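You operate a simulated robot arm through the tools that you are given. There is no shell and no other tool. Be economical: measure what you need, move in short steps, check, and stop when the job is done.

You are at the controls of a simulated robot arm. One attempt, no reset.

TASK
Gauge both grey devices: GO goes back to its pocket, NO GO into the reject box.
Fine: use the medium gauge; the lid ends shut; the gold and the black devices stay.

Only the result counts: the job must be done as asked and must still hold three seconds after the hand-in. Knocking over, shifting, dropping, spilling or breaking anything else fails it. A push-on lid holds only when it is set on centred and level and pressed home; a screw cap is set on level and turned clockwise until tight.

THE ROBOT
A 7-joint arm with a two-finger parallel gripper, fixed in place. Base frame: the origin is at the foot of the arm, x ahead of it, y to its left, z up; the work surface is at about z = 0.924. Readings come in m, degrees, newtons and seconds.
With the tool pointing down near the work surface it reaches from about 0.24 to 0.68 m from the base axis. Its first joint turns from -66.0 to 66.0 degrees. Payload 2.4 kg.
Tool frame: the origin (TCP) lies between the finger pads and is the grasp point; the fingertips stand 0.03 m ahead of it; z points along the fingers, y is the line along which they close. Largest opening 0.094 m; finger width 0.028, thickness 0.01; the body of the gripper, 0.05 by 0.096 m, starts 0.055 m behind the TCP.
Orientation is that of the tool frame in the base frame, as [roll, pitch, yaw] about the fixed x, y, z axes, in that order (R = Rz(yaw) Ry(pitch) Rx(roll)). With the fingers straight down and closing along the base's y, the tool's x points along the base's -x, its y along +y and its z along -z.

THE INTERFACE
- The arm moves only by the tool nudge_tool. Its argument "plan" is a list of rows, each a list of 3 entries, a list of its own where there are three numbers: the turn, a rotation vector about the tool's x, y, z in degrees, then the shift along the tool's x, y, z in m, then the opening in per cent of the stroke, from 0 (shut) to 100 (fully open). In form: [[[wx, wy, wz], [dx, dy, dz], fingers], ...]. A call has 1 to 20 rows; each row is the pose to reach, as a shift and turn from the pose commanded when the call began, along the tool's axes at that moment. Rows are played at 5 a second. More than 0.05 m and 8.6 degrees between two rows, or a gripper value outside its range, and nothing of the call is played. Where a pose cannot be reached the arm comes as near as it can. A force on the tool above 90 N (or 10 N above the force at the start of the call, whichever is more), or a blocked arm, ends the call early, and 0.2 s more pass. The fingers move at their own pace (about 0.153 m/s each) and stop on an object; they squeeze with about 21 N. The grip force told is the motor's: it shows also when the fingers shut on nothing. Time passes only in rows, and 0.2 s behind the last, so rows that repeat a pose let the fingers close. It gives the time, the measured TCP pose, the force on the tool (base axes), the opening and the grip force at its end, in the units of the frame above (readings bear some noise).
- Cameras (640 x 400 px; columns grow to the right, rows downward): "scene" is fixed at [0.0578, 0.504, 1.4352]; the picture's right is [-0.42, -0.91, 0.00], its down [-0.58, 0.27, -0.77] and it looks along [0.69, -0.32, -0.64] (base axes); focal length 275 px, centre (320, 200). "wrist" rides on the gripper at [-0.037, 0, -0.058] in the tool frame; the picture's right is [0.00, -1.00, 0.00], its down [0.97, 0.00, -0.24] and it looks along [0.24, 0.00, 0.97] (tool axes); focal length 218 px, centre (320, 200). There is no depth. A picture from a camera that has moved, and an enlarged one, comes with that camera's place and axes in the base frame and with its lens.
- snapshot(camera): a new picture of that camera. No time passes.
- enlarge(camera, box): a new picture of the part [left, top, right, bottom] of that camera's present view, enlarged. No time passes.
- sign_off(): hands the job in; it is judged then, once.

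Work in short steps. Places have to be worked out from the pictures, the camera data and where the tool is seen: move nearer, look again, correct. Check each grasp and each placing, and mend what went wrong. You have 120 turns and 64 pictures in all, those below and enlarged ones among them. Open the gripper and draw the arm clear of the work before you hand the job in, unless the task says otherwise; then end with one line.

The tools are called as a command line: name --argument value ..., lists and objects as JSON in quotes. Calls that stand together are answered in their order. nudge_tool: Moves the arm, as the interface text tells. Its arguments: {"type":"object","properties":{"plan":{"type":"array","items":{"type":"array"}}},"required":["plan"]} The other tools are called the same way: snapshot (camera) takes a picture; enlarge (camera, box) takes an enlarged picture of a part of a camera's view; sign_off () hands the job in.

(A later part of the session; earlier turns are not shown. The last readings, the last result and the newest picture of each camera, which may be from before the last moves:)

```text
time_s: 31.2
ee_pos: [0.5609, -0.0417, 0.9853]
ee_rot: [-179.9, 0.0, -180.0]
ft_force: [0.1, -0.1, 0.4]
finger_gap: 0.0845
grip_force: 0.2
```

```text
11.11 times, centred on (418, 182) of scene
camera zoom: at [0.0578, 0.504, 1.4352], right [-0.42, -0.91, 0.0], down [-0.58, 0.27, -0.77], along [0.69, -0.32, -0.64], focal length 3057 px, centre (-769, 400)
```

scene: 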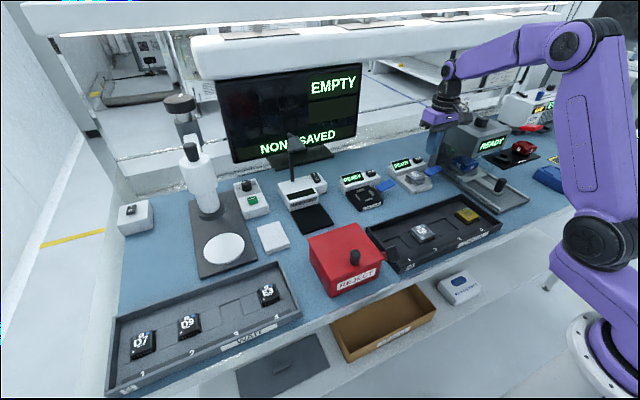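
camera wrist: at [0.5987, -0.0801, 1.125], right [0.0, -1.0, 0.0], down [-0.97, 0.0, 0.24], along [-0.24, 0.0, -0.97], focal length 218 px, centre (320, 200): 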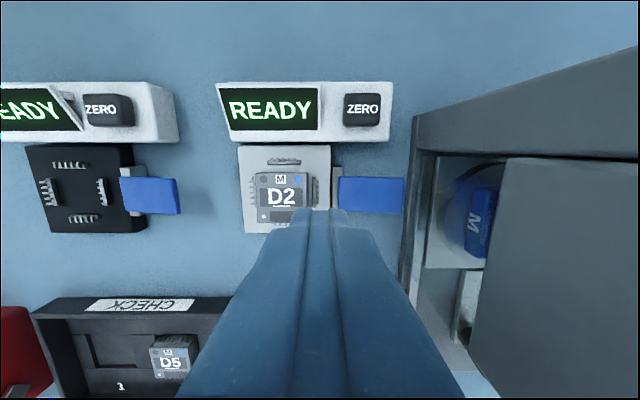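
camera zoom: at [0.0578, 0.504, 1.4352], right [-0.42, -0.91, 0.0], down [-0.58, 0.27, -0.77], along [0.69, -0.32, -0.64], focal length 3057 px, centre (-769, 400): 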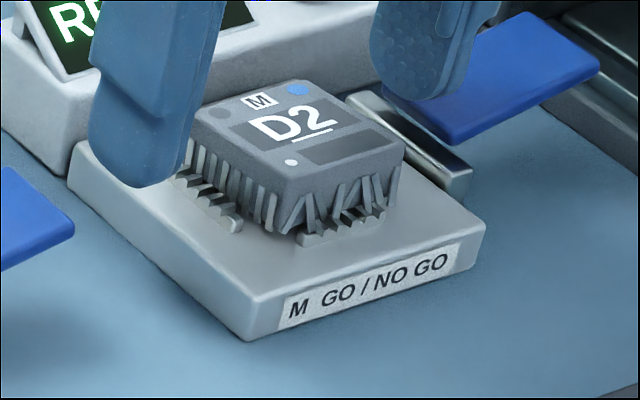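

The hand came lower than planned but touched nothing. I'll rise and put the camera straight above the gauge to measure how well D2 is centred on the combs.

nudge_tool --plan '[[[0, 0, 0], [0, 0, -0.03], 90], [[0, 0, 0], [0, 0, -0.05], 90], [[0, 0, 0], [0.038, -0.008, -0.05], 90], [[0, 0, 0], [0.038, -0.008, -0.05], 90]]'

enlarge --camera "wrist" --box '[256, 86, 384, 206]'

```text
time_s: 32.2
ee_pos: [0.5228, -0.0509, 1.0369]
ee_rot: [179.9, 0.0, 180.0]
ft_force: [-0.4, -0.5, -0.5]
finger_gap: 0.0844
grip_force: 0.1
```

```text
3.33 times, centred on (320, 146) of wrist
camera zoom: at [0.5592, -0.0512, 1.0945], right [0.0, -1.0, 0.0], down [-0.97, 0.0, 0.24], along [-0.24, 0.0, -0.97], focal length 728 px, centre (320, 380)
```

zoom: 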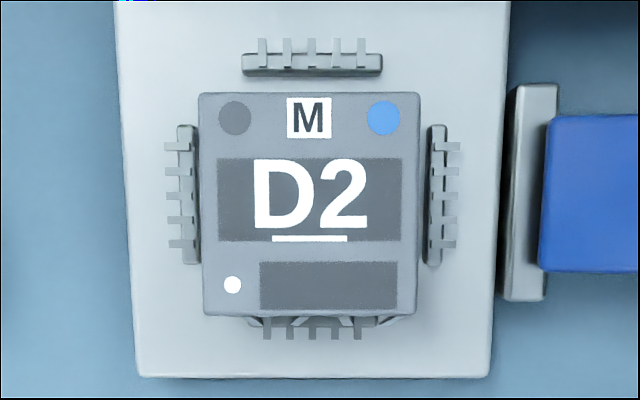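

Clear view: D2 sits about 2 mm too far toward -x of the comb centre, with its front leads riding on the front comb. I re-grip it and re-seat it 2 mm further in +x.

nudge_tool --plan '[[[0, 0, 0], [-0.018, 0.0018, 0], 60], [[0, 0, 0], [-0.0362, 0.0018, 0], 56], [[0, 0, 0], [-0.0362, 0.0018, 0.025], 56], [[0, 0, 0], [-0.0362, 0.0018, 0.045], 56], [[0, 0, 0], [-0.0362, 0.0018, 0.053], 56], [[0, 0, 0], [-0.0362, 0.0018, 0.053], 0], [[0, 0, 0], [-0.0362, 0.0018, 0.053], 0], [[0, 0, 0], [-0.0362, 0.0018, 0.053], 0], [[0, 0, 0], [-0.0362, 0.0018, 0.046], 0], [[0, 0, 0], [-0.0382, 0.0018, 0.046], 0], [[0, 0, 0], [-0.0382, 0.0018, 0.051], 0], [[0, 0, 0], [-0.0382, 0.0018, 0.053], 0], [[0, 0, 0], [-0.0382, 0.0018, 0.053], 0]]'

enlarge --camera "scene" --box '[380, 145, 444, 195]'

```text
time_s: 35.0
ee_pos: [0.5629, -0.0491, 0.9834]
ee_rot: [180.0, 0.1, 180.0]
ft_force: [-2.2, 1.5, 7.6]
finger_gap: 0.0412
grip_force: 21.2
```

```text
8.00 times, centred on (412, 170) of scene
camera zoom: at [0.0576, 0.504, 1.4352], right [-0.42, -0.91, 0.0], down [-0.58, 0.27, -0.77], along [0.69, -0.32, -0.64], focal length 2201 px, centre (-416, 440)
```

zoom: 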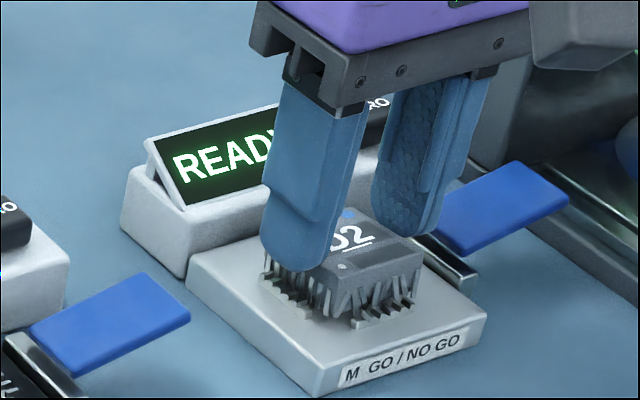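

Contact again at the same height. I press 1.5 mm more to seat it, then release and lift straight up for another top-down look.

nudge_tool --plan '[[[0, 0, 0], [0, 0, 0.0015], 0], [[0, 0, 0], [0, 0, 0.0015], 0], [[0, 0, 0], [0, 0, 0], 0], [[0, 0, 0], [0, 0, 0], 56], [[0, 0, 0], [0, 0, 0], 56], [[0, 0, 0], [0, 0, -0.03], 56], [[0, 0, 0], [0, 0, -0.053], 80], [[0, 0, 0], [0.0382, 0, -0.053], 90], [[0, 0, 0], [0.0382, 0, -0.053], 90]]'

enlarge --camera "wrist" --box '[236, 6, 404, 206]'

```text
time_s: 37.0
ee_pos: [0.5228, -0.0482, 1.034]
ee_rot: [180.0, 0.0, -180.0]
ft_force: [0.4, 0.0, -0.1]
finger_gap: 0.0844
grip_force: 0.1
```

```text
2.00 times, centred on (320, 106) of wrist
camera zoom: at [0.5603, -0.0485, 1.0933], right [0.0, -1.0, 0.0], down [-0.97, 0.0, 0.24], along [-0.24, 0.0, -0.97], focal length 436 px, centre (320, 388)
```

zoom: 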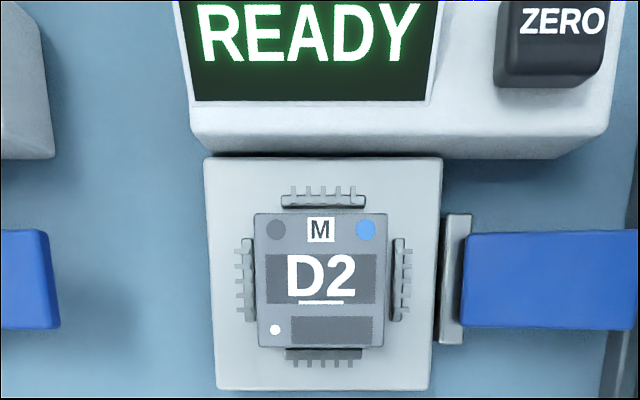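

Centred in x now; y is about 1 mm off. I correct that with one more regrip and nudge of -1 mm in y.

nudge_tool --plan '[[[0, 0, 0], [-0.018, 0, 0], 60], [[0, 0, 0], [-0.0382, 0, 0], 56], [[0, 0, 0], [-0.0382, 0, 0.025], 56], [[0, 0, 0], [-0.0382, 0, 0.045], 56], [[0, 0, 0], [-0.0382, 0, 0.053], 56], [[0, 0, 0], [-0.0382, 0, 0.053], 0], [[0, 0, 0], [-0.0382, 0, 0.053], 0], [[0, 0, 0], [-0.0382, 0, 0.053], 0], [[0, 0, 0], [-0.0382, 0, 0.046], 0], [[0, 0, 0], [-0.0382, -0.001, 0.046], 0], [[0, 0, 0], [-0.0382, -0.001, 0.051], 0], [[0, 0, 0], [-0.0382, -0.001, 0.054], 0], [[0, 0, 0], [-0.0382, -0.001, 0.053], 0], [[0, 0, 0], [-0.0382, -0.001, 0.053], 56], [[0, 0, 0], [-0.0382, -0.001, 0.053], 56], [[0, 0, 0], [-0.0382, -0.001, 0.025], 56], [[0, 0, 0], [-0.0382, -0.001, 0.0], 80], [[0, 0, 0], [0, -0.001, 0.0], 90], [[0, 0, 0], [0, -0.001, 0.0], 90]]'

enlarge --camera "wrist" --box '[236, 6, 404, 206]'

```text
time_s: 41.0
ee_pos: [0.5226, -0.0507, 1.0357]
ee_rot: [180.0, 0.0, 179.9]
ft_force: [-1.1, -0.2, 0.0]
finger_gap: 0.0845
grip_force: 0.0
```

```text
2.00 times, centred on (320, 106) of wrist
camera zoom: at [0.5596, -0.0504, 1.0945], right [0.0, -1.0, 0.0], down [-0.97, 0.0, 0.24], along [-0.24, 0.0, -0.97], focal length 436 px, centre (320, 388)
```

zoom: 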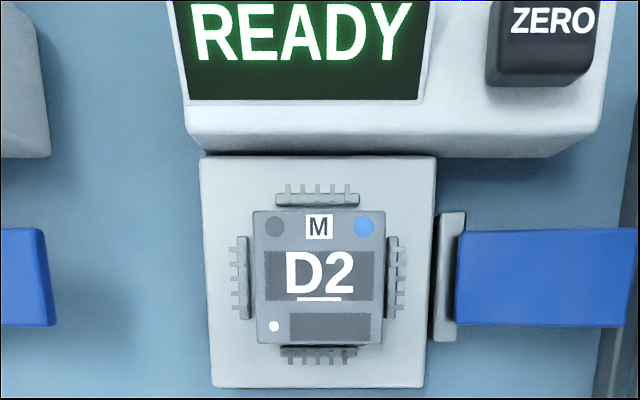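

Centring is now within about 0.6 mm. I press the paddle again with the tilted, closed fingers and hold.

nudge_tool --plan '[[[8, 0, 0], [-0.02, -0.02, 0], 0], [[15, 0, 0], [-0.034, -0.045, 0], 0], [[15, 0, 0], [-0.034, -0.066, 0], 0], [[15, 0, 0], [-0.034, -0.066, 0.025], 0], [[15, 0, 0], [-0.034, -0.066, 0.045], 0], [[15, 0, 0], [-0.034, -0.066, 0.053], 0], [[15, 0, 0], [-0.034, -0.066, 0.057], 0], [[15, 0, 0], [-0.034, -0.066, 0.0615], 0], [[15, 0, 0], [-0.034, -0.066, 0.0615], 0], [[15, 0, 0], [-0.034, -0.066, 0.0615], 0]]'

enlarge --camera "scene" --box '[380, 130, 476, 190]'

```text
time_s: 43.2
ee_pos: [0.5574, -0.1177, 0.9747]
ee_rot: [-165.0, 0.2, 179.9]
ft_force: [-4.2, -7.7, 23.4]
finger_gap: 0.0
grip_force: 21.0
```

```text
6.67 times, centred on (428, 160) of scene
camera zoom: at [0.0572, 0.5039, 1.4353], right [-0.42, -0.91, 0.0], down [-0.58, 0.27, -0.77], along [0.69, -0.32, -0.64], focal length 1834 px, centre (-400, 467)
```

zoom: 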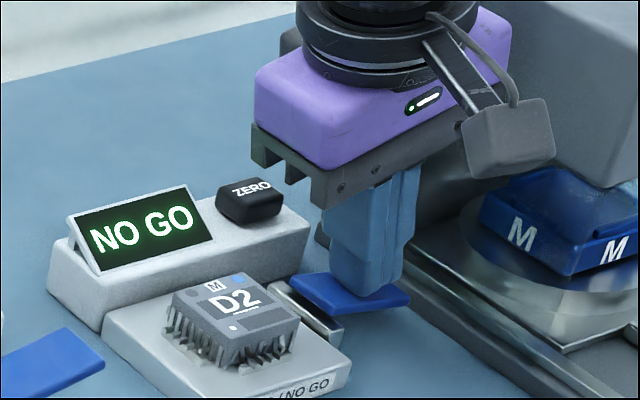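

The gauge reads NO GO for D2, consistent with its bent leads. I release the paddle and go look at the reject box's lid and lever before fetching D2.

nudge_tool --plan '[[[0, 0, 0], [0, -0.0052, -0.0193], 0], [[0, 0, 0], [0, -0.0104, -0.04], 0], [[0, 0, 0], [0, -0.02, -0.08], 0], [[-8, 0, 0], [0.03, 0.015, -0.1], 0], [[-15, 0, 0], [0.06, 0.06, -0.1], 0], [[-15, 0, 0], [0.09, 0.105, -0.09], 0], [[-15, 0, 0], [0.12, 0.15, -0.08], 0], [[-15, 0, 0], [0.15, 0.19, -0.07], 0], [[-15, 0, 0], [0.18, 0.23, -0.06], 0], [[-15, 0, 0], [0.19, 0.265, -0.05], 0], [[-15, 0, 0], [0.19, 0.265, -0.05], 0]]'

snapshot --camera "wrist"

```text
refused: row 4 steps farther than a row can; nothing moved
```

```text
15 pictures are left
camera wrist: at [0.5936, -0.1021, 1.0318], right [0.0, -0.97, 0.26], down [-0.97, 0.06, 0.23], along [-0.24, -0.25, -0.94], focal length 218 px, centre (320, 200)
```

wrist: 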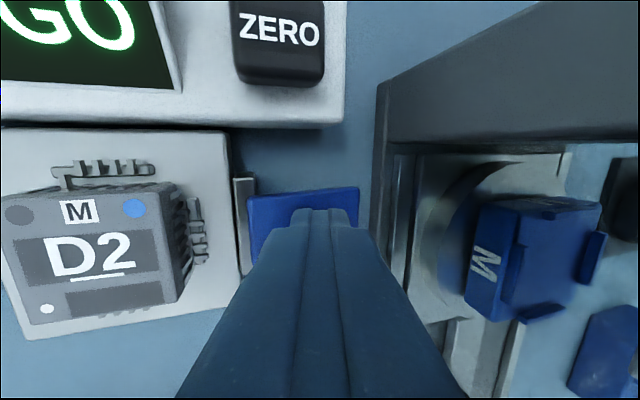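

The move was refused (a step was too long); nothing moved. I split it: first release the paddle, rise and untilt.

nudge_tool --plan '[[[0, 0, 0], [0, -0.0052, -0.0193], 0], [[0, 0, 0], [0, -0.0104, -0.04], 0], [[0, 0, 0], [0, -0.02, -0.08], 0], [[-8, 0, 0], [0, -0.01, -0.095], 0], [[-15, 0, 0], [0, 0.0, -0.11], 0], [[-15, 0, 0], [0, 0.0, -0.11], 0]]'

```text
time_s: 44.6
ee_pos: [0.5567, -0.0887, 1.0803]
ee_rot: [-180.0, 0.0, 180.0]
ft_force: [0.1, 0.7, 0.0]
finger_gap: 0.0
grip_force: 20.7
```

Level and clear. Now I travel to the right side of the reject box for a close view of the lever.

nudge_tool --plan '[[[0, 0, 0], [0.0225, 0.033, 0], 0], [[0, 0, 0], [0.045, 0.066, 0], 0], [[0, 0, 0], [0.0675, 0.099, 0], 0], [[0, 0, 0], [0.09, 0.132, 0], 0], [[0, 0, 0], [0.1125, 0.165, 0], 0], [[0, 0, 0], [0.135, 0.198, 0], 0], [[0, 0, 0], [0.1575, 0.231, 0], 0], [[0, 0, 0], [0.18, 0.264, 0], 0], [[0, 0, 0], [0.18, 0.264, 0.02], 0], [[0, 0, 0], [0.18, 0.264, 0.02], 0]]'

snapshot --camera "wrist"

```text
time_s: 46.8
ee_pos: [0.378, 0.1763, 1.0614]
ee_rot: [180.0, -0.1, -180.0]
ft_force: [0.1, 0.1, -0.7]
finger_gap: 0.0001
grip_force: 21.5
```

```text
14 pictures are left
camera wrist: at [0.4141, 0.1763, 1.119], right [0.0, -1.0, 0.0], down [-0.97, 0.0, 0.24], along [-0.24, 0.0, -0.97], focal length 218 px, centre (320, 200)
```

wrist: 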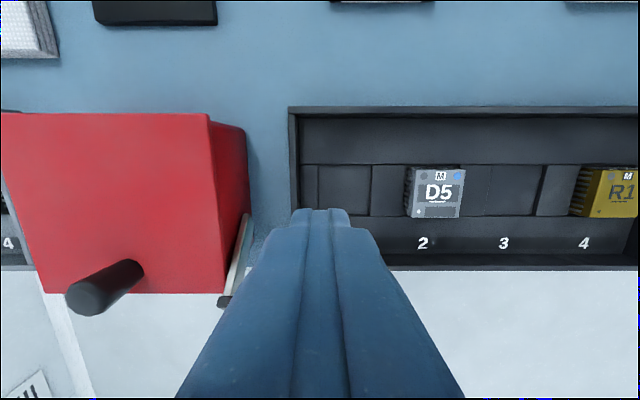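

The lever runs along the box's right side and ends in a raised pad just in front of the lid's right corner, like a pedal. I test it: closed fingertips over the pad at about (0.308, 0.223), pressing down gently.

nudge_tool --plan '[[[0, 0, 0], [0.035, 0.024, 0], 0], [[0, 0, 0], [0.07, 0.047, 0], 0], [[0, 0, 0], [0.07, 0.047, 0.01], 0], [[0, 0, 0], [0.07, 0.047, 0.018], 0], [[0, 0, 0], [0.07, 0.047, 0.022], 0], [[0, 0, 0], [0.07, 0.047, 0.026], 0], [[0, 0, 0], [0.07, 0.047, 0.03], 0], [[0, 0, 0], [0.07, 0.047, 0.034], 0], [[0, 0, 0], [0.07, 0.047, 0.034], 0]]'

enlarge --camera "scene" --box '[290, 180, 450, 300]'

```text
time_s: 48.3
ee_pos: [0.3047, 0.2235, 1.0372]
ee_rot: [179.8, 0.0, 180.0]
ft_force: [-11.6, -6.3, 23.7]
finger_gap: 0.0
grip_force: 20.6
stopped in row 7: the force on the tool passed its limit (the readings are from after the stop); the commanded pose is now the measured one
```

```text
3.33 times, centred on (370, 240) of scene
camera zoom: at [0.0572, 0.5037, 1.4354], right [-0.42, -0.91, 0.0], down [-0.58, 0.27, -0.77], along [0.69, -0.32, -0.64], focal length 917 px, centre (153, 67)
```

zoom: 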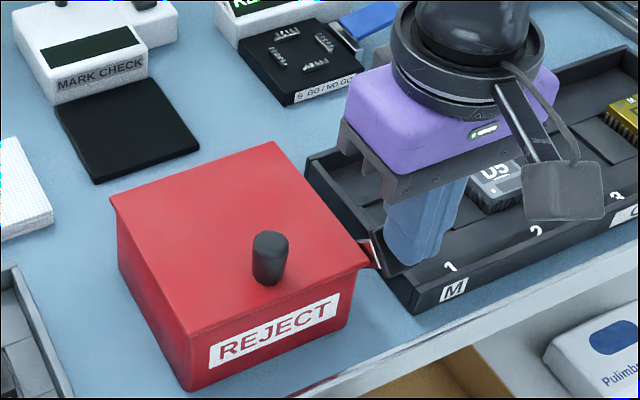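

The pad is stiff and the lid did not move, so pressing is not the way. I back off and instead grasp the lid knob at about (0.334, 0.301).

nudge_tool --plan '[[[0, 0, 0], [0, 0, -0.035], 0], [[0, 0, 0], [-0.015, 0.04, -0.035], 45], [[0, 0, 0], [-0.0295, 0.0775, -0.035], 45], [[0, 0, 0], [-0.0295, 0.0775, -0.01], 45], [[0, 0, 0], [-0.0295, 0.0775, 0.005], 45], [[0, 0, 0], [-0.0295, 0.0775, 0.011], 45], [[0, 0, 0], [-0.0295, 0.0775, 0.011], 0], [[0, 0, 0], [-0.0295, 0.0775, 0.011], 0], [[0, 0, 0], [-0.0295, 0.0775, 0.011], 0]]'

```text
time_s: 50.3
ee_pos: [0.3354, 0.2997, 1.0246]
ee_rot: [-180.0, -0.2, 179.9]
ft_force: [-2.1, -18.5, 2.6]
finger_gap: 0.0212
grip_force: 45.2
```

The knob is gripped (21 mm). I lift along the arc of a presumed rear hinge, tilting with it, to 16°, and read the force.

nudge_tool --plan '[[[0, 0, 0], [0, -0.001, 0], 0], [[0, 4, 0], [-0.0029, -0.001, -0.0066], 0], [[0, 8, 0], [-0.0064, -0.001, -0.013], 0], [[0, 12, 0], [-0.0103, -0.001, -0.0191], 0], [[0, 16, 0], [-0.0146, -0.001, -0.0249], 0], [[0, 16, 0], [-0.0146, -0.001, -0.0249], 0]]'

enlarge --camera "scene" --box '[290, 170, 450, 300]'

```text
time_s: 51.7
ee_pos: [0.3495, 0.3007, 1.0508]
ee_rot: [179.9, -16.2, -179.9]
ft_force: [-8.1, -16.5, 3.1]
finger_gap: 0.0213
grip_force: 45.1
```

```text
3.08 times, centred on (370, 235) of scene
camera zoom: at [0.0575, 0.5034, 1.4355], right [-0.42, -0.91, 0.0], down [-0.58, 0.27, -0.77], along [0.69, -0.32, -0.64], focal length 847 px, centre (166, 92)
```

zoom: 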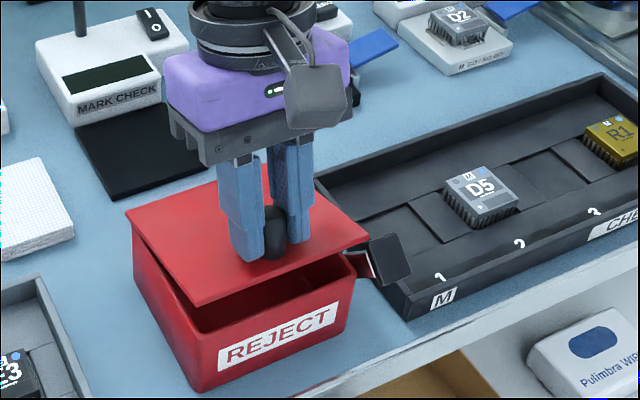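

The lid is hinged at the back and follows nicely with small forces. I continue on the same arc to about 48°.

nudge_tool --plan '[[[0, 4, 0], [-0.0029, -0.001, -0.0066], 0], [[0, 8, 0], [-0.0064, -0.0015, -0.013], 0], [[0, 12, 0], [-0.0103, -0.0015, -0.0191], 0], [[0, 16, 0], [-0.0146, -0.0015, -0.0249], 0], [[0, 20, 0], [-0.0193, -0.0015, -0.0304], 0], [[0, 24, 0], [-0.0244, -0.0015, -0.0356], 0], [[0, 28, 0], [-0.0298, -0.0015, -0.0404], 0], [[0, 32, 0], [-0.0355, -0.0015, -0.0449], 0], [[0, 32, 0], [-0.0355, -0.0015, -0.0449], 0]]'

```text
time_s: 53.7
ee_pos: [0.394, 0.3003, 1.0866]
ee_rot: [179.8, -48.3, -179.7]
ft_force: [-15.0, 4.5, 24.4]
finger_gap: 0.0211
grip_force: 45.4
```

Forces show my assumed radius is slightly short, so I add 2 mm outward and continue to about 76°.

nudge_tool --plan '[[[0, 0, 0], [0.002, 0, 0], 0], [[0, 4, 0], [-0.0009, 0, -0.0067], 0], [[0, 8, 0], [-0.0042, 0, -0.0133], 0], [[0, 12, 0], [-0.008, 0, -0.0195], 0], [[0, 16, 0], [-0.0122, 0, -0.0255], 0], [[0, 20, 0], [-0.0168, 0, -0.0311], 0], [[0, 24, 0], [-0.0218, 0, -0.0364], 0], [[0, 28, 0], [-0.0272, 0, -0.0413], 0], [[0, 28, 0], [-0.0272, 0, -0.0413], 0]]'

enlarge --camera "scene" --box '[290, 130, 450, 300]'

```text
time_s: 54.9
ee_pos: [0.3731, 0.2987, 1.0767]
ee_rot: [174.3, -57.7, -176.0]
ft_force: [16.7, 41.1, -13.0]
finger_gap: 0.0211
grip_force: 45.0
out of reach, approached as far as the arm can: row 3, 4, 5
stopped in row 5: the force on the tool passed its limit (the readings are from after the stop); the commanded pose is now the measured one
```

```text
2.35 times, centred on (370, 215) of scene
camera zoom: at [0.0585, 0.5054, 1.4347], right [-0.42, -0.91, 0.0], down [-0.58, 0.27, -0.77], along [0.69, -0.32, -0.64], focal length 647 px, centre (202, 165)
```

zoom: 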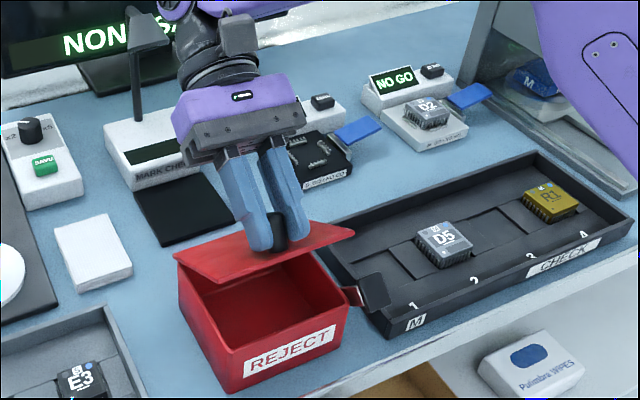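

The arm ran out of reach near a 56° tilt. I return to the relaxed 48° pose, release the knob and back off a little, to learn whether the lid stays up on its own.

nudge_tool --plan '[[[1.3, -4.8, 1.3], [-0.0014, 0.0007, -0.0115], 0], [[2.7, -9.7, 2.7], [-0.0028, 0.0013, -0.023], 0], [[2.7, -9.7, 2.7], [-0.0028, 0.0013, -0.023], 0]]'

```text
time_s: 55.7
ee_pos: [0.3893, 0.2998, 1.0901]
ee_rot: [-178.5, -49.1, 179.1]
ft_force: [-11.4, 36.6, -4.0]
finger_gap: 0.0208
grip_force: 45.0
```

I release the knob and retreat along the finger axis.

nudge_tool --plan '[[[0, 0, 0], [0, 0, 0], 25], [[0, 0, 0], [0, 0, 0], 45], [[0, 0, 0], [0, 0, -0.015], 45], [[0, 0, 0], [0, 0, -0.035], 45], [[0, 0, 0], [0, 0, -0.035], 45]]'

enlarge --camera "scene" --box '[290, 130, 450, 300]'

```text
time_s: 56.9
ee_pos: [0.4096, 0.293, 1.1034]
ee_rot: [-177.9, -48.8, 178.2]
ft_force: [0.1, 0.1, 0.1]
finger_gap: 0.0424
grip_force: 0.1
out of reach, approached as far as the arm can: row 4, 5
```

```text
2.35 times, centred on (370, 215) of scene
camera zoom: at [0.0578, 0.504, 1.4352], right [-0.42, -0.91, 0.0], down [-0.58, 0.27, -0.77], along [0.69, -0.32, -0.64], focal length 647 px, centre (202, 165)
```

zoom: 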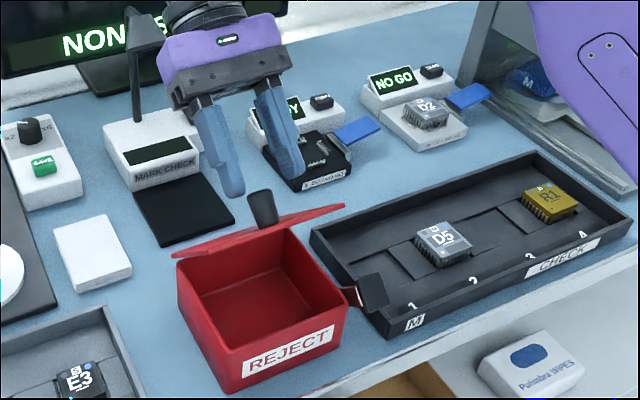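

Excellent: the lid stays open by itself, at roughly 55–60°. I want it further open, so I bring the hand up and level first, then will push the lid back from the front with closed fingers.

nudge_tool --plan '[[[0, -4, 0], [0.015, 0, -0.0132], 30], [[0, -8, 0], [0.03, 0, -0.0264], 20], [[0, -16, 0], [0.0451, 0, -0.0395], 0], [[0, -24, 0], [0.0602, 0, -0.0527], 0], [[0, -32, 0], [0.0752, 0, -0.0659], 0], [[0, -40, 0], [0.0902, 0, -0.0791], 0], [[0, -48, 0], [0.0902, 0, -0.0791], 0], [[0, -49, 0], [0.116, 0, -0.05], 0], [[0, -49, 0], [0.142, 0, -0.02], 0], [[0, -49, 0], [0.142, 0, -0.02], 0]]'

```text
time_s: 59.1
ee_pos: [0.332, 0.297, 1.2234]
ee_rot: [-178.6, 0.2, 179.7]
ft_force: [-0.7, 0.0, -0.6]
finger_gap: 0.0
grip_force: 20.6
```

Level at (0.332, 0.297, 1.223). Now I tilt the fingertips forward 30° and descend in front of the lid's underside.

nudge_tool --plan '[[[0, -8, 0], [0.01, 0.003, 0.03], 0], [[0, -16, 0], [0.018, 0.003, 0.06], 0], [[0, -24, 0], [0.018, 0.003, 0.09], 0], [[0, -30, 0], [0.018, 0.003, 0.12], 0], [[0, -30, 0], [0.018, 0.003, 0.147], 0], [[0, -30, 0], [0.018, 0.003, 0.147], 0]]'

```text
time_s: 60.5
ee_pos: [0.3142, 0.2943, 1.0775]
ee_rot: [-178.4, 30.2, -179.4]
ft_force: [-0.6, -0.1, 0.9]
finger_gap: 0.0
grip_force: 20.8
```

In position with no contact. I push steadily in +x by up to 0.115 m.

nudge_tool --plan '[[[0, 0, 0], [-0.026, 0, 0.015], 0], [[0, 0, 0], [-0.0433, 0, 0.025], 0], [[0, 0, 0], [-0.0563, 0, 0.0325], 0], [[0, 0, 0], [-0.0693, 0, 0.04], 0], [[0, 0, 0], [-0.0823, 0, 0.0475], 0], [[0, 0, 0], [-0.091, 0, 0.0525], 0], [[0, 0, 0], [-0.0996, 0, 0.0575], 0], [[0, 0, 0], [-0.0996, 0, 0.0575], 0]]'

enlarge --camera "scene" --box '[290, 130, 450, 300]'

```text
time_s: 62.1
ee_pos: [0.4159, 0.2966, 1.0761]
ee_rot: [-177.8, 29.2, -179.1]
ft_force: [-36.6, -8.4, 20.5]
finger_gap: 0.0
grip_force: 21.1
stopped in row 8: the force on the tool passed its limit (the readings are from after the stop); the commanded pose is now the measured one
```

```text
2.35 times, centred on (370, 215) of scene
camera zoom: at [0.0563, 0.5035, 1.4355], right [-0.42, -0.91, 0.0], down [-0.58, 0.27, -0.77], along [0.7, -0.32, -0.64], focal length 647 px, centre (202, 165)
```

zoom: 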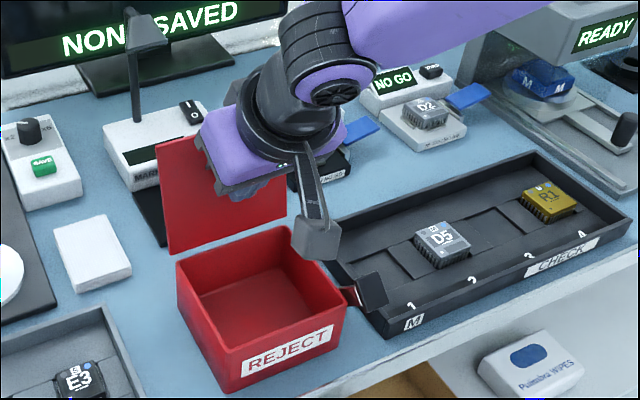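

The lid is fully open against its stop. I back away, rise and level the hand.

nudge_tool --plan '[[[0, 0, 0], [0.026, 0, -0.015], 0], [[0, 0, 0], [0.0433, 0, -0.025], 0], [[0, 0, 0], [0.0273, 0, -0.053], 0], [[0, 8, 0], [0.0113, 0, -0.081], 0], [[0, 16, 0], [-0.0047, 0, -0.109], 0], [[0, 24, 0], [-0.0167, 0, -0.129], 0], [[-1, 29.5, -0.5], [-0.0167, 0, -0.129], 0], [[-1, 29.5, -0.5], [-0.0167, 0, -0.129], 0]]'

```text
time_s: 63.9
ee_pos: [0.3703, 0.2996, 1.1961]
ee_rot: [-179.0, -0.3, -179.6]
ft_force: [-0.9, 0.6, 0.2]
finger_gap: 0.0
grip_force: 21.3
```

Now back to the gauge for D2 at (0.560, -0.050), also correcting a 1° roll residue.

nudge_tool --plan '[[[-1, -0.3, 0.4], [-0.02, -0.036, 0], 0], [[-1, -0.3, 0.4], [-0.04, -0.072, 0.01], 0], [[-1, -0.3, 0.4], [-0.06, -0.108, 0.02], 0], [[-1, -0.3, 0.4], [-0.08, -0.144, 0.03], 0], [[-1, -0.3, 0.4], [-0.1, -0.18, 0.04], 0], [[-1, -0.3, 0.4], [-0.12, -0.216, 0.05], 0], [[-1, -0.3, 0.4], [-0.14, -0.252, 0.06], 0], [[-1, -0.3, 0.4], [-0.16, -0.288, 0.07], 30], [[-1, -0.3, 0.4], [-0.18, -0.324, 0.08], 56], [[-1, -0.3, 0.4], [-0.19, -0.3496, 0.09], 56], [[-1, -0.3, 0.4], [-0.19, -0.3496, 0.13], 56], [[-1, -0.3, 0.4], [-0.19, -0.3496, 0.16], 56], [[-1, -0.3, 0.4], [-0.19, -0.3496, 0.16], 56]]'

```text
time_s: 66.7
ee_pos: [0.5635, -0.0493, 1.0414]
ee_rot: [-179.9, 0.2, 180.0]
ft_force: [0.5, -0.3, -0.3]
finger_gap: 0.0526
grip_force: 0.1
```

I centre on D2, descend, grip and lift.

nudge_tool --plan '[[[0, 0, 0], [0.0025, -0.0005, 0.02], 56], [[0, 0, 0], [0.0025, -0.0005, 0.045], 56], [[0, 0, 0], [0.0025, -0.0005, 0.058], 56], [[0, 0, 0], [0.0025, -0.0005, 0.058], 0], [[0, 0, 0], [0.0025, -0.0005, 0.058], 0], [[0, 0, 0], [0.0025, -0.0005, 0.058], 0], [[0, 0, 0], [0.0025, -0.0005, 0.03], 0], [[0, 0, 0], [0.0025, -0.0005, -0.01], 0], [[0, 0, 0], [0.0025, -0.0005, -0.055], 0], [[0, 0, 0], [0.0025, -0.0005, -0.055], 0]]'

```text
time_s: 68.9
ee_pos: [0.5629, -0.0524, 1.0987]
ee_rot: [180.0, 0.3, 180.0]
ft_force: [0.4, -0.6, -0.2]
finger_gap: 0.0
grip_force: 21.2
```

The fingers closed on nothing, so I look at D2 on the gauge.

nudge_tool --plan '[[[0, 0, 0], [0.02, 0, 0.03], 50], [[0, 0, 0], [0.038, 0.002, 0.06], 90], [[0, 0, 0], [0.038, 0.002, 0.06], 90]]'

enlarge --camera "wrist" --box '[220, 40, 460, 240]'

```text
time_s: 69.7
ee_pos: [0.5236, -0.0503, 1.036]
ee_rot: [179.9, 0.1, -180.0]
ft_force: [0.4, 1.1, 0.0]
finger_gap: 0.0847
grip_force: 0.0
```

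```text
2.00 times, centred on (340, 140) of wrist
camera zoom: at [0.5607, -0.0488, 1.0952], right [0.0, -1.0, 0.0], down [-0.97, 0.0, 0.24], along [-0.24, 0.0, -0.97], focal length 436 px, centre (280, 320)
```

zoom: 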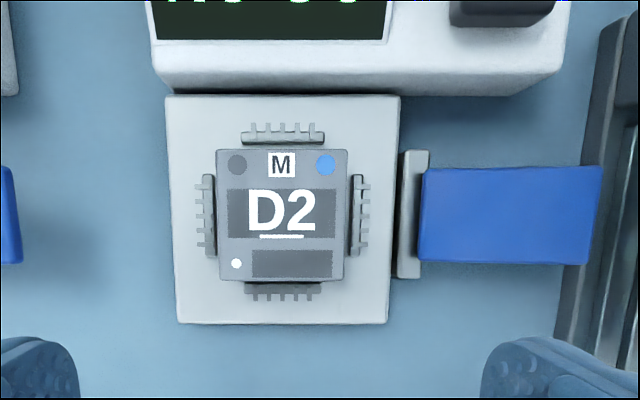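

D2 is still well centred but sits a bit lower than before, so my grip slipped off its top. I regrip 6 mm lower.

nudge_tool --plan '[[[0, 0, 0], [-0.018, -0.0005, 0], 60], [[0, 0, 0], [-0.036, -0.0005, 0], 56], [[0, 0, 0], [-0.036, -0.0005, 0.03], 56], [[0, 0, 0], [-0.036, -0.0005, 0.05], 56], [[0, 0, 0], [-0.036, -0.0005, 0.056], 56], [[0, 0, 0], [-0.036, -0.0005, 0.0595], 56], [[0, 0, 0], [-0.036, -0.0005, 0.0595], 56]]'

```text
time_s: 71.3
ee_pos: [0.5601, -0.049, 0.9777]
ee_rot: [-180.0, 0.2, -180.0]
ft_force: [0.3, -0.4, 0.1]
finger_gap: 0.0525
grip_force: 0.0
```

No contact at z 0.9777. I close and lift.

nudge_tool --plan '[[[0, 0, 0], [0, 0, 0], 0], [[0, 0, 0], [0, 0, 0], 0], [[0, 0, 0], [0, 0, 0], 0], [[0, 0, 0], [0, 0, -0.005], 0], [[0, 0, 0], [0, 0, -0.03], 0], [[0, 0, 0], [0, 0, -0.07], 0], [[0, 0, 0], [0, 0, -0.11], 0], [[0, 0, 0], [0, 0, -0.11], 0]]'

```text
time_s: 73.1
ee_pos: [0.5605, -0.0488, 1.0875]
ee_rot: [180.0, 0.2, 180.0]
ft_force: [-0.3, 0.4, -0.7]
finger_gap: 0.0413
grip_force: 20.8
```

D2 is held. I carry it high over to the box, approaching in front of the open lid.

nudge_tool --plan '[[[0, 0, 0], [0.01, 0, -0.04], 0], [[0, 0, 0], [0.035, 0.03, -0.06], 0], [[0, 0, 0], [0.06, 0.065, -0.075], 0], [[0, 0, 0], [0.085, 0.1, -0.08], 0], [[0, 0, 0], [0.11, 0.135, -0.08], 0], [[0, 0, 0], [0.135, 0.17, -0.08], 0], [[0, 0, 0], [0.16, 0.205, -0.08], 0], [[0, 0, 0], [0.185, 0.24, -0.08], 0], [[0, 0, 0], [0.205, 0.275, -0.08], 0], [[0, 0, 0], [0.208, 0.315, -0.08], 0], [[0, 0, 0], [0.208, 0.349, -0.08], 0], [[0, 0, 0], [0.208, 0.349, -0.05], 0], [[0, 0, 0], [0.208, 0.349, -0.05], 0]]'

```text
time_s: 75.9
ee_pos: [0.3507, 0.2993, 1.1363]
ee_rot: [-180.0, 0.2, 179.9]
ft_force: [-0.2, -0.3, -0.6]
finger_gap: 0.041
grip_force: 21.0
```

Positioned over the open box; I lower D2 to just above the floor.

nudge_tool --plan '[[[0, 0, 0], [-0.002, 0, 0.04], 0], [[0, 0, 0], [-0.002, 0, 0.08], 0], [[0, 0, 0], [-0.002, 0, 0.115], 0], [[0, 0, 0], [-0.002, 0, 0.14], 0], [[0, 0, 0], [-0.002, 0, 0.152], 0], [[0, 0, 0], [-0.002, 0, 0.158], 0], [[0, 0, 0], [-0.002, 0, 0.162], 0], [[0, 0, 0], [-0.002, 0, 0.162], 0]]'

```text
time_s: 77.7
ee_pos: [0.3529, 0.2991, 0.9738]
ee_rot: [180.0, 0.3, 179.9]
ft_force: [-0.4, 0.8, -0.1]
finger_gap: 0.0417
grip_force: 20.7
```

No contact yet. I go a few millimetres further, then release and rise.

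nudge_tool --plan '[[[0, 0, 0], [0, 0, 0.003], 0], [[0, 0, 0], [0, 0, 0.006], 0], [[0, 0, 0], [0, 0, 0.006], 30], [[0, 0, 0], [0, 0, 0.006], 56], [[0, 0, 0], [0, 0, 0.006], 56], [[0, 0, 0], [0, 0, -0.03], 56], [[0, 0, 0], [0, 0, -0.07], 56], [[0, 0, 0], [0, 0, -0.11], 56], [[0, 0, 0], [0, 0, -0.15], 56], [[0, 0, 0], [0, 0, -0.15], 56]]'

snapshot --camera "wrist"

```text
time_s: 79.9
ee_pos: [0.3519, 0.2997, 1.125]
ee_rot: [180.0, 0.2, 180.0]
ft_force: [-0.5, 0.2, 0.9]
finger_gap: 0.0525
grip_force: 0.1
```

```text
7 pictures are left
camera wrist: at [0.3895, 0.2994, 1.1838], right [0.0, -1.0, 0.0], down [-0.97, 0.0, 0.24], along [-0.24, 0.0, -0.97], focal length 218 px, centre (320, 200)
```

wrist: 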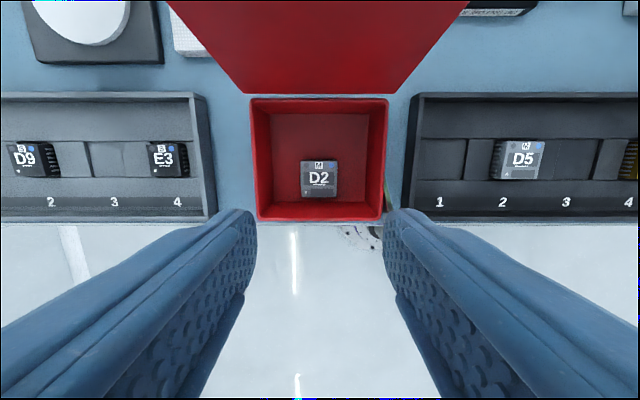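

D2 lies in the reject box. Next I go to D5, estimated at (0.3785, 0.081), and stop above it.

nudge_tool --plan '[[[0, 0, 0], [0, -0.045, 0], 56], [[0, 0, 0], [0, -0.09, 0], 56], [[0, 0, 0], [0, -0.135, 0], 56], [[0, 0, 0], [-0.013, -0.175, 0], 56], [[0, 0, 0], [-0.0265, -0.2185, 0], 56], [[0, 0, 0], [-0.0265, -0.2185, 0.045], 56], [[0, 0, 0], [-0.0265, -0.2185, 0.09], 56], [[0, 0, 0], [-0.0265, -0.2185, 0.12], 56], [[0, 0, 0], [-0.0265, -0.2185, 0.12], 56]]'

enlarge --camera "wrist" --box '[200, 120, 440, 270]'

```text
time_s: 81.9
ee_pos: [0.3809, 0.0812, 1.0045]
ee_rot: [-180.0, 0.2, -180.0]
ft_force: [0.3, 1.1, -0.5]
finger_gap: 0.0528
grip_force: 0.0
```

```text
2.67 times, centred on (320, 195) of wrist
camera zoom: at [0.4164, 0.082, 1.0631], right [0.0, -1.0, 0.0], down [-0.97, 0.0, 0.24], along [-0.24, 0.0, -0.97], focal length 582 px, centre (320, 213)
```

zoom: 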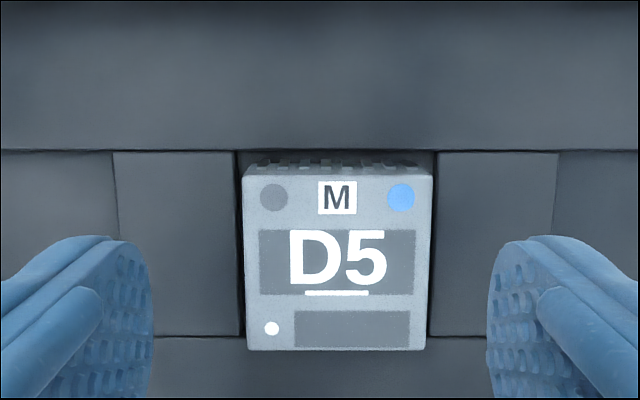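

D5 is 3.4 mm further to -y and about 2 mm to -x. I correct, descend to z 0.969, grip and lift.

nudge_tool --plan '[[[0, 0, 0], [0.0025, -0.0034, 0], 56], [[0, 0, 0], [0.0025, -0.0034, 0.015], 56], [[0, 0, 0], [0.0025, -0.0034, 0.027], 56], [[0, 0, 0], [0.0025, -0.0034, 0.0355], 56], [[0, 0, 0], [0.0025, -0.0034, 0.0355], 56], [[0, 0, 0], [0.0025, -0.0034, 0.0355], 0], [[0, 0, 0], [0.0025, -0.0034, 0.0355], 0], [[0, 0, 0], [0.0025, -0.0034, 0.0355], 0]]'

```text
time_s: 83.7
ee_pos: [0.3775, 0.0778, 0.9685]
ee_rot: [-180.0, 0.2, -179.9]
ft_force: [-1.1, 0.2, -0.8]
finger_gap: 0.0412
grip_force: 20.8
```

D5 is gripped centrally (41.2 mm, no side load). I lift it and carry it over the M gauge, then lower to 2 cm above seating.

nudge_tool --plan '[[[0, 0, 0], [0, 0, -0.02], 0], [[0, 0, 0], [0, 0, -0.06], 0], [[0, 0, 0], [0, 0, -0.1], 0], [[0, 0, 0], [-0.03, -0.02, -0.11], 0], [[0, 0, 0], [-0.065, -0.045, -0.11], 0], [[0, 0, 0], [-0.1, -0.07, -0.11], 0], [[0, 0, 0], [-0.135, -0.095, -0.11], 0], [[0, 0, 0], [-0.165, -0.115, -0.11], 0], [[0, 0, 0], [-0.1827, -0.1278, -0.11], 0], [[0, 0, 0], [-0.1827, -0.1278, -0.075], 0], [[0, 0, 0], [-0.1827, -0.1278, -0.04], 0], [[0, 0, 0], [-0.1827, -0.1278, -0.025], 0], [[0, 0, 0], [-0.1827, -0.1278, -0.025], 0]]'

```text
time_s: 86.5
ee_pos: [0.5615, -0.0507, 0.9943]
ee_rot: [180.0, 0.2, 179.9]
ft_force: [1.5, -1.7, 0.1]
finger_gap: 0.0412
grip_force: 21.0
```

I lower in small steps to contact.

nudge_tool --plan '[[[0, 0, 0], [0, 0, 0.005], 0], [[0, 0, 0], [0, 0, 0.009], 0], [[0, 0, 0], [0, 0, 0.012], 0], [[0, 0, 0], [0, 0, 0.0125], 0], [[0, 0, 0], [0, 0, 0.0125], 0]]'

```text
time_s: 87.7
ee_pos: [0.5599, -0.0497, 0.9828]
ee_rot: [180.0, 0.1, 179.9]
ft_force: [-0.7, -0.3, -1.2]
finger_gap: 0.0409
grip_force: 21.2
```

Not touching yet; a little further.

nudge_tool --plan '[[[0, 0, 0], [0, 0, 0.0015], 0], [[0, 0, 0], [0, 0, 0.003], 0], [[0, 0, 0], [0, 0, 0.0045], 0], [[0, 0, 0], [0, 0, 0.0045], 0]]'

```text
time_s: 88.7
ee_pos: [0.5604, -0.0496, 0.9793]
ee_rot: [180.0, 0.5, -179.9]
ft_force: [0.2, 1.0, 18.0]
finger_gap: 0.0411
grip_force: 20.7
```

Contact at z ≈ 0.980 (18 N). I ease off, release, and take the top-down view.

nudge_tool --plan '[[[0, 0, 0], [0, 0, -0.0012], 0], [[0, 0, 0], [0, 0, -0.0012], 40], [[0, 0, 0], [0, 0, -0.0012], 56], [[0, 0, 0], [0, 0, -0.0012], 56], [[0, 0, 0], [0, 0, -0.03], 56], [[0, 0, 0], [0, 0, -0.055], 80], [[0, 0, 0], [0.037, 0, -0.055], 90], [[0, 0, 0], [0.037, 0, -0.055], 90]]'

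enlarge --camera "wrist" --box '[236, 6, 404, 206]'

```text
time_s: 90.5
ee_pos: [0.524, -0.0495, 1.032]
ee_rot: [-180.0, 0.2, -180.0]
ft_force: [0.5, -0.9, 0.4]
finger_gap: 0.0846
grip_force: 0.0
```

```text
2.00 times, centred on (320, 106) of wrist
camera zoom: at [0.5602, -0.0493, 1.0912], right [0.0, -1.0, 0.0], down [-0.97, 0.0, 0.24], along [-0.24, 0.0, -0.97], focal length 436 px, centre (320, 388)
```

zoom: 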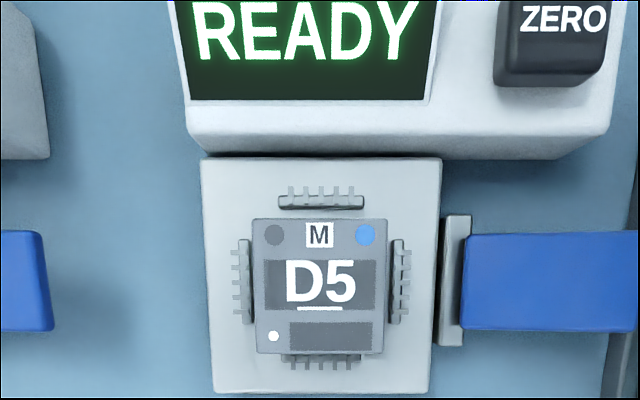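

D5 sits 2 mm too far toward -x (same bias as before). I regrip and shift it by +2 mm in x and -0.5 mm in y.

nudge_tool --plan '[[[0, 0, 0], [-0.018, 0, 0], 60], [[0, 0, 0], [-0.035, 0, 0], 56], [[0, 0, 0], [-0.035, 0, 0.025], 56], [[0, 0, 0], [-0.035, 0, 0.045], 56], [[0, 0, 0], [-0.035, 0, 0.0538], 56], [[0, 0, 0], [-0.035, 0, 0.0538], 0], [[0, 0, 0], [-0.035, 0, 0.0538], 0], [[0, 0, 0], [-0.035, 0, 0.0538], 0], [[0, 0, 0], [-0.035, 0, 0.046], 0], [[0, 0, 0], [-0.037, -0.0005, 0.046], 0], [[0, 0, 0], [-0.037, -0.0005, 0.051], 0], [[0, 0, 0], [-0.037, -0.0005, 0.055], 0], [[0, 0, 0], [-0.037, -0.0005, 0.0545], 0]]'

```text
time_s: 93.3
ee_pos: [0.5611, -0.0507, 0.9806]
ee_rot: [-180.0, 0.3, -180.0]
ft_force: [-3.2, -0.2, 14.3]
finger_gap: 0.0412
grip_force: 20.9
```

Seated with 14 N. I release and rise.

nudge_tool --plan '[[[0, 0, 0], [0, 0, -0.0008], 0], [[0, 0, 0], [0, 0, -0.0008], 40], [[0, 0, 0], [0, 0, -0.0008], 56], [[0, 0, 0], [0, 0, -0.0008], 56], [[0, 0, 0], [0, 0, -0.03], 56], [[0, 0, 0], [0, 0, -0.056], 40], [[0, 0, 0], [0, 0, -0.056], 0], [[0, 0, 0], [0, 0, -0.056], 0]]'

```text
time_s: 95.1
ee_pos: [0.5618, -0.0509, 1.0349]
ee_rot: [-180.0, 0.2, 179.9]
ft_force: [0.1, 0.2, -0.5]
finger_gap: 0.0001
grip_force: 20.7
```

Now the paddle press with the tilted, closed fingers, in the same place as before.

nudge_tool --plan '[[[8, 0, 0], [0.0045, -0.02, 0], 0], [[15, 0, 0], [0.0045, -0.045, 0], 0], [[15, 0, 0], [0.0045, -0.066, 0], 0], [[15, 0, 0], [0.0045, -0.066, 0.025], 0], [[15, 0, 0], [0.0045, -0.066, 0.045], 0], [[15, 0, 0], [0.0045, -0.066, 0.053], 0], [[15, 0, 0], [0.0045, -0.066, 0.057], 0], [[15, 0, 0], [0.0045, -0.066, 0.061], 0], [[15, 0, 0], [0.0045, -0.066, 0.061], 0], [[15, 0, 0], [0.0045, -0.066, 0.061], 0]]'

enlarge --camera "scene" --box '[290, 130, 476, 290]'

```text
time_s: 97.3
ee_pos: [0.5556, -0.1174, 0.9753]
ee_rot: [-164.9, 0.4, -179.9]
ft_force: [-3.4, -10.3, 26.5]
finger_gap: 0.0
grip_force: 21.0
```

```text
2.50 times, centred on (383, 210) of scene
camera zoom: at [0.0572, 0.5038, 1.4353], right [-0.42, -0.91, 0.0], down [-0.58, 0.27, -0.77], along [0.69, -0.32, -0.64], focal length 688 px, centre (162, 175)
```

zoom: 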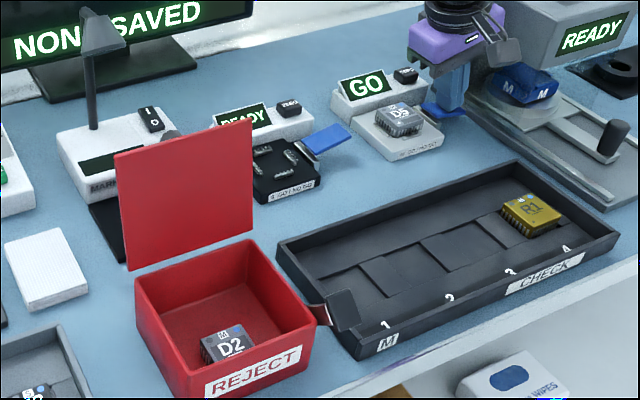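

D5 reads GO. I release the paddle and return above D5.

nudge_tool --plan '[[[0, 0, 0], [0, -0.0052, -0.0193], 0], [[0, 0, 0], [0, -0.0158, -0.0589], 0], [[-7, 0, 0], [-0.0045, 0.016, -0.067], 0], [[-15, 0, 0], [-0.0045, 0.048, -0.076], 30], [[-15, 0, 0], [-0.0045, 0.048, -0.076], 56], [[-15, 0, 0], [-0.0045, 0.048, -0.076], 56]]'

```text
time_s: 98.7
ee_pos: [0.5597, -0.0511, 1.034]
ee_rot: [180.0, 0.3, -179.9]
ft_force: [-0.6, -0.7, 0.0]
finger_gap: 0.0526
grip_force: 0.0
```

I descend, grip D5 a couple of millimetres lower than its release height, and lift.

nudge_tool --plan '[[[0, 0, 0], [0, 0, 0.03], 56], [[0, 0, 0], [0, 0, 0.05], 56], [[0, 0, 0], [0, 0, 0.0575], 56], [[0, 0, 0], [0, 0, 0.0575], 56], [[0, 0, 0], [0, 0, 0.0575], 0], [[0, 0, 0], [0, 0, 0.0575], 0], [[0, 0, 0], [0, 0, 0.0575], 0], [[0, 0, 0], [0, 0, 0.05], 0], [[0, 0, 0], [0, 0, 0.02], 0], [[0, 0, 0], [0, 0, -0.02], 0], [[0, 0, 0], [0, 0, -0.045], 0], [[0, 0, 0], [0, 0, -0.045], 0]]'

```text
time_s: 101.3
ee_pos: [0.5589, -0.0505, 1.0787]
ee_rot: [180.0, 0.2, -179.9]
ft_force: [0.1, 0.1, -0.4]
finger_gap: 0.0413
grip_force: 21.4
```

D5 is held. I carry it back to pocket 2, compensating for the 2 mm regrip offset, and stop just above seating height.

nudge_tool --plan '[[[0, 0, 0], [0.02, 0.01, 0], 0], [[0, 0, 0], [0.055, 0.035, 0], 0], [[0, 0, 0], [0.09, 0.06, 0], 0], [[0, 0, 0], [0.125, 0.085, 0], 0], [[0, 0, 0], [0.155, 0.107, 0], 0], [[0, 0, 0], [0.1847, 0.1283, 0], 0], [[0, 0, 0], [0.1847, 0.1283, 0.04], 0], [[0, 0, 0], [0.1847, 0.1283, 0.07], 0], [[0, 0, 0], [0.1847, 0.1283, 0.088], 0], [[0, 0, 0], [0.1847, 0.1283, 0.088], 0]]'

enlarge --camera "wrist" --box '[200, 100, 440, 300]'

```text
time_s: 103.5
ee_pos: [0.3742, 0.079, 0.9898]
ee_rot: [-180.0, 0.2, 180.0]
ft_force: [1.1, -0.3, -0.2]
finger_gap: 0.0413
grip_force: 20.8
```

```text
2.00 times, centred on (320, 200) of wrist
camera zoom: at [0.4119, 0.0788, 1.0488], right [0.0, -1.0, 0.0], down [-0.97, 0.0, 0.24], along [-0.24, 0.0, -0.97], focal length 436 px, centre (320, 200)
```

zoom: 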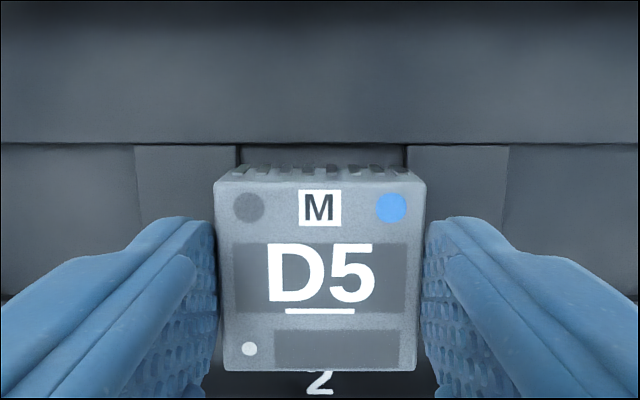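

Device and pocket are aligned within a millimetre. I lower it gently into the pocket.

nudge_tool --plan '[[[0, 0, 0], [0, -0.0005, 0.008], 0], [[0, 0, 0], [0, -0.0005, 0.014], 0], [[0, 0, 0], [0, -0.0005, 0.018], 0], [[0, 0, 0], [0, -0.0005, 0.02], 0], [[0, 0, 0], [0, -0.0005, 0.02], 0]]'

```text
time_s: 104.7
ee_pos: [0.3759, 0.0782, 0.971]
ee_rot: [-180.0, 0.3, -180.0]
ft_force: [0.2, -0.2, -0.8]
finger_gap: 0.0412
grip_force: 21.3
```

No contact yet; I continue in 1 mm steps.

nudge_tool --plan '[[[0, 0, 0], [0, 0, 0.001], 0], [[0, 0, 0], [0, 0, 0.002], 0], [[0, 0, 0], [0, 0, 0.003], 0], [[0, 0, 0], [0, 0, 0.004], 0], [[0, 0, 0], [0, 0, 0.004], 0]]'

```text
time_s: 105.9
ee_pos: [0.3757, 0.0772, 0.9676]
ee_rot: [-179.9, 0.2, 179.9]
ft_force: [-0.3, 0.6, -0.3]
finger_gap: 0.0413
grip_force: 20.9
```

nudge_tool --plan '[[[0, 0, 0], [0, 0, 0.001], 0], [[0, 0, 0], [0, 0, 0.002], 0], [[0, 0, 0], [0, 0, 0.002], 0]]'

```text
time_s: 106.7
ee_pos: [0.3748, 0.0788, 0.9652]
ee_rot: [-180.0, 0.3, -180.0]
ft_force: [-0.5, 0.5, -0.3]
finger_gap: 0.0411
grip_force: 21.4
```

Still free; 1.5 mm more.

nudge_tool --plan '[[[0, 0, 0], [0, 0, 0.001], 0], [[0, 0, 0], [0, 0, 0.0015], 0], [[0, 0, 0], [0, 0, 0.0015], 0]]'

```text
time_s: 107.5
ee_pos: [0.376, 0.0776, 0.9637]
ee_rot: [180.0, 0.3, -180.0]
ft_force: [-2.1, -2.7, 18.1]
finger_gap: 0.0409
grip_force: 20.8
```

Contact. I ease off 1 mm, open gently and rise.

nudge_tool --plan '[[[0, 0, 0], [0, 0, -0.001], 0], [[0, 0, 0], [0, 0, -0.001], 50], [[0, 0, 0], [0, 0, -0.001], 50], [[0, 0, 0], [0, 0, -0.001], 50], [[0, 0, 0], [0, 0, -0.02], 50], [[0, 0, 0], [0, 0, -0.06], 50], [[0, 0, 0], [0, 0, -0.1], 50], [[0, 0, 0], [0, 0, -0.145], 50], [[0, 0, 0], [0, 0, -0.185], 0], [[0, 0, 0], [0, 0, -0.185], 0]]'

```text
time_s: 109.7
ee_pos: [0.3748, 0.0785, 1.1498]
ee_rot: [-179.9, 0.2, -179.9]
ft_force: [-0.4, 0.2, -0.1]
finger_gap: 0.0
grip_force: 21.0
```

D5 is released. Now the lid: I go around behind it (x ≈ 0.50, y ≈ 0.265) with the fingers closed, staying high.

nudge_tool --plan '[[[0, 0, 0], [-0.04, 0, -0.01], 0], [[0, 0, 0], [-0.08, 0, -0.02], 0], [[0, 0, 0], [-0.127, 0.01, -0.02], 0], [[0, 0, 0], [-0.127, 0.055, -0.02], 0], [[0, 0, 0], [-0.127, 0.1, -0.02], 0], [[0, 0, 0], [-0.127, 0.145, -0.02], 0], [[0, 0, 0], [-0.127, 0.187, -0.02], 0], [[0, 0, 0], [-0.127, 0.187, 0.02], 0], [[0, 0, 0], [-0.127, 0.187, 0.045], 0], [[0, 0, 0], [-0.127, 0.187, 0.045], 0]]'

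```text
time_s: 111.9
ee_pos: [0.5026, 0.2652, 1.1041]
ee_rot: [179.9, 0.2, -179.9]
ft_force: [-0.4, 0.2, -0.1]
finger_gap: 0.0
grip_force: 20.6
```

In position with no contact. I sweep forward along the lid's arc to about 30° from closed.

nudge_tool --plan '[[[0, 0, 0], [0.02, 0, 0], 0], [[0, 0, 0], [0.0326, 0, 0], 0], [[0, 0, 0], [0.044, 0, 0.002], 0], [[0, 0, 0], [0.0546, 0, 0.004], 0], [[0, 0, 0], [0.07, 0, 0.006], 0], [[0, 0, 0], [0.0836, 0, 0.008], 0], [[0, 0, 0], [0.097, 0, 0.015], 0], [[0, 0, 0], [0.1096, 0, 0.022], 0], [[0, 0, 0], [0.12, 0, 0.033], 0], [[0, 0, 0], [0.1296, 0, 0.044], 0], [[0, 0, 0], [0.1296, 0, 0.044], 0]]'

```text
time_s: 114.3
ee_pos: [0.3717, 0.2637, 1.0589]
ee_rot: [-180.0, 0.1, -180.0]
ft_force: [0.2, 0.1, 0.7]
finger_gap: 0.0
grip_force: 20.9
```

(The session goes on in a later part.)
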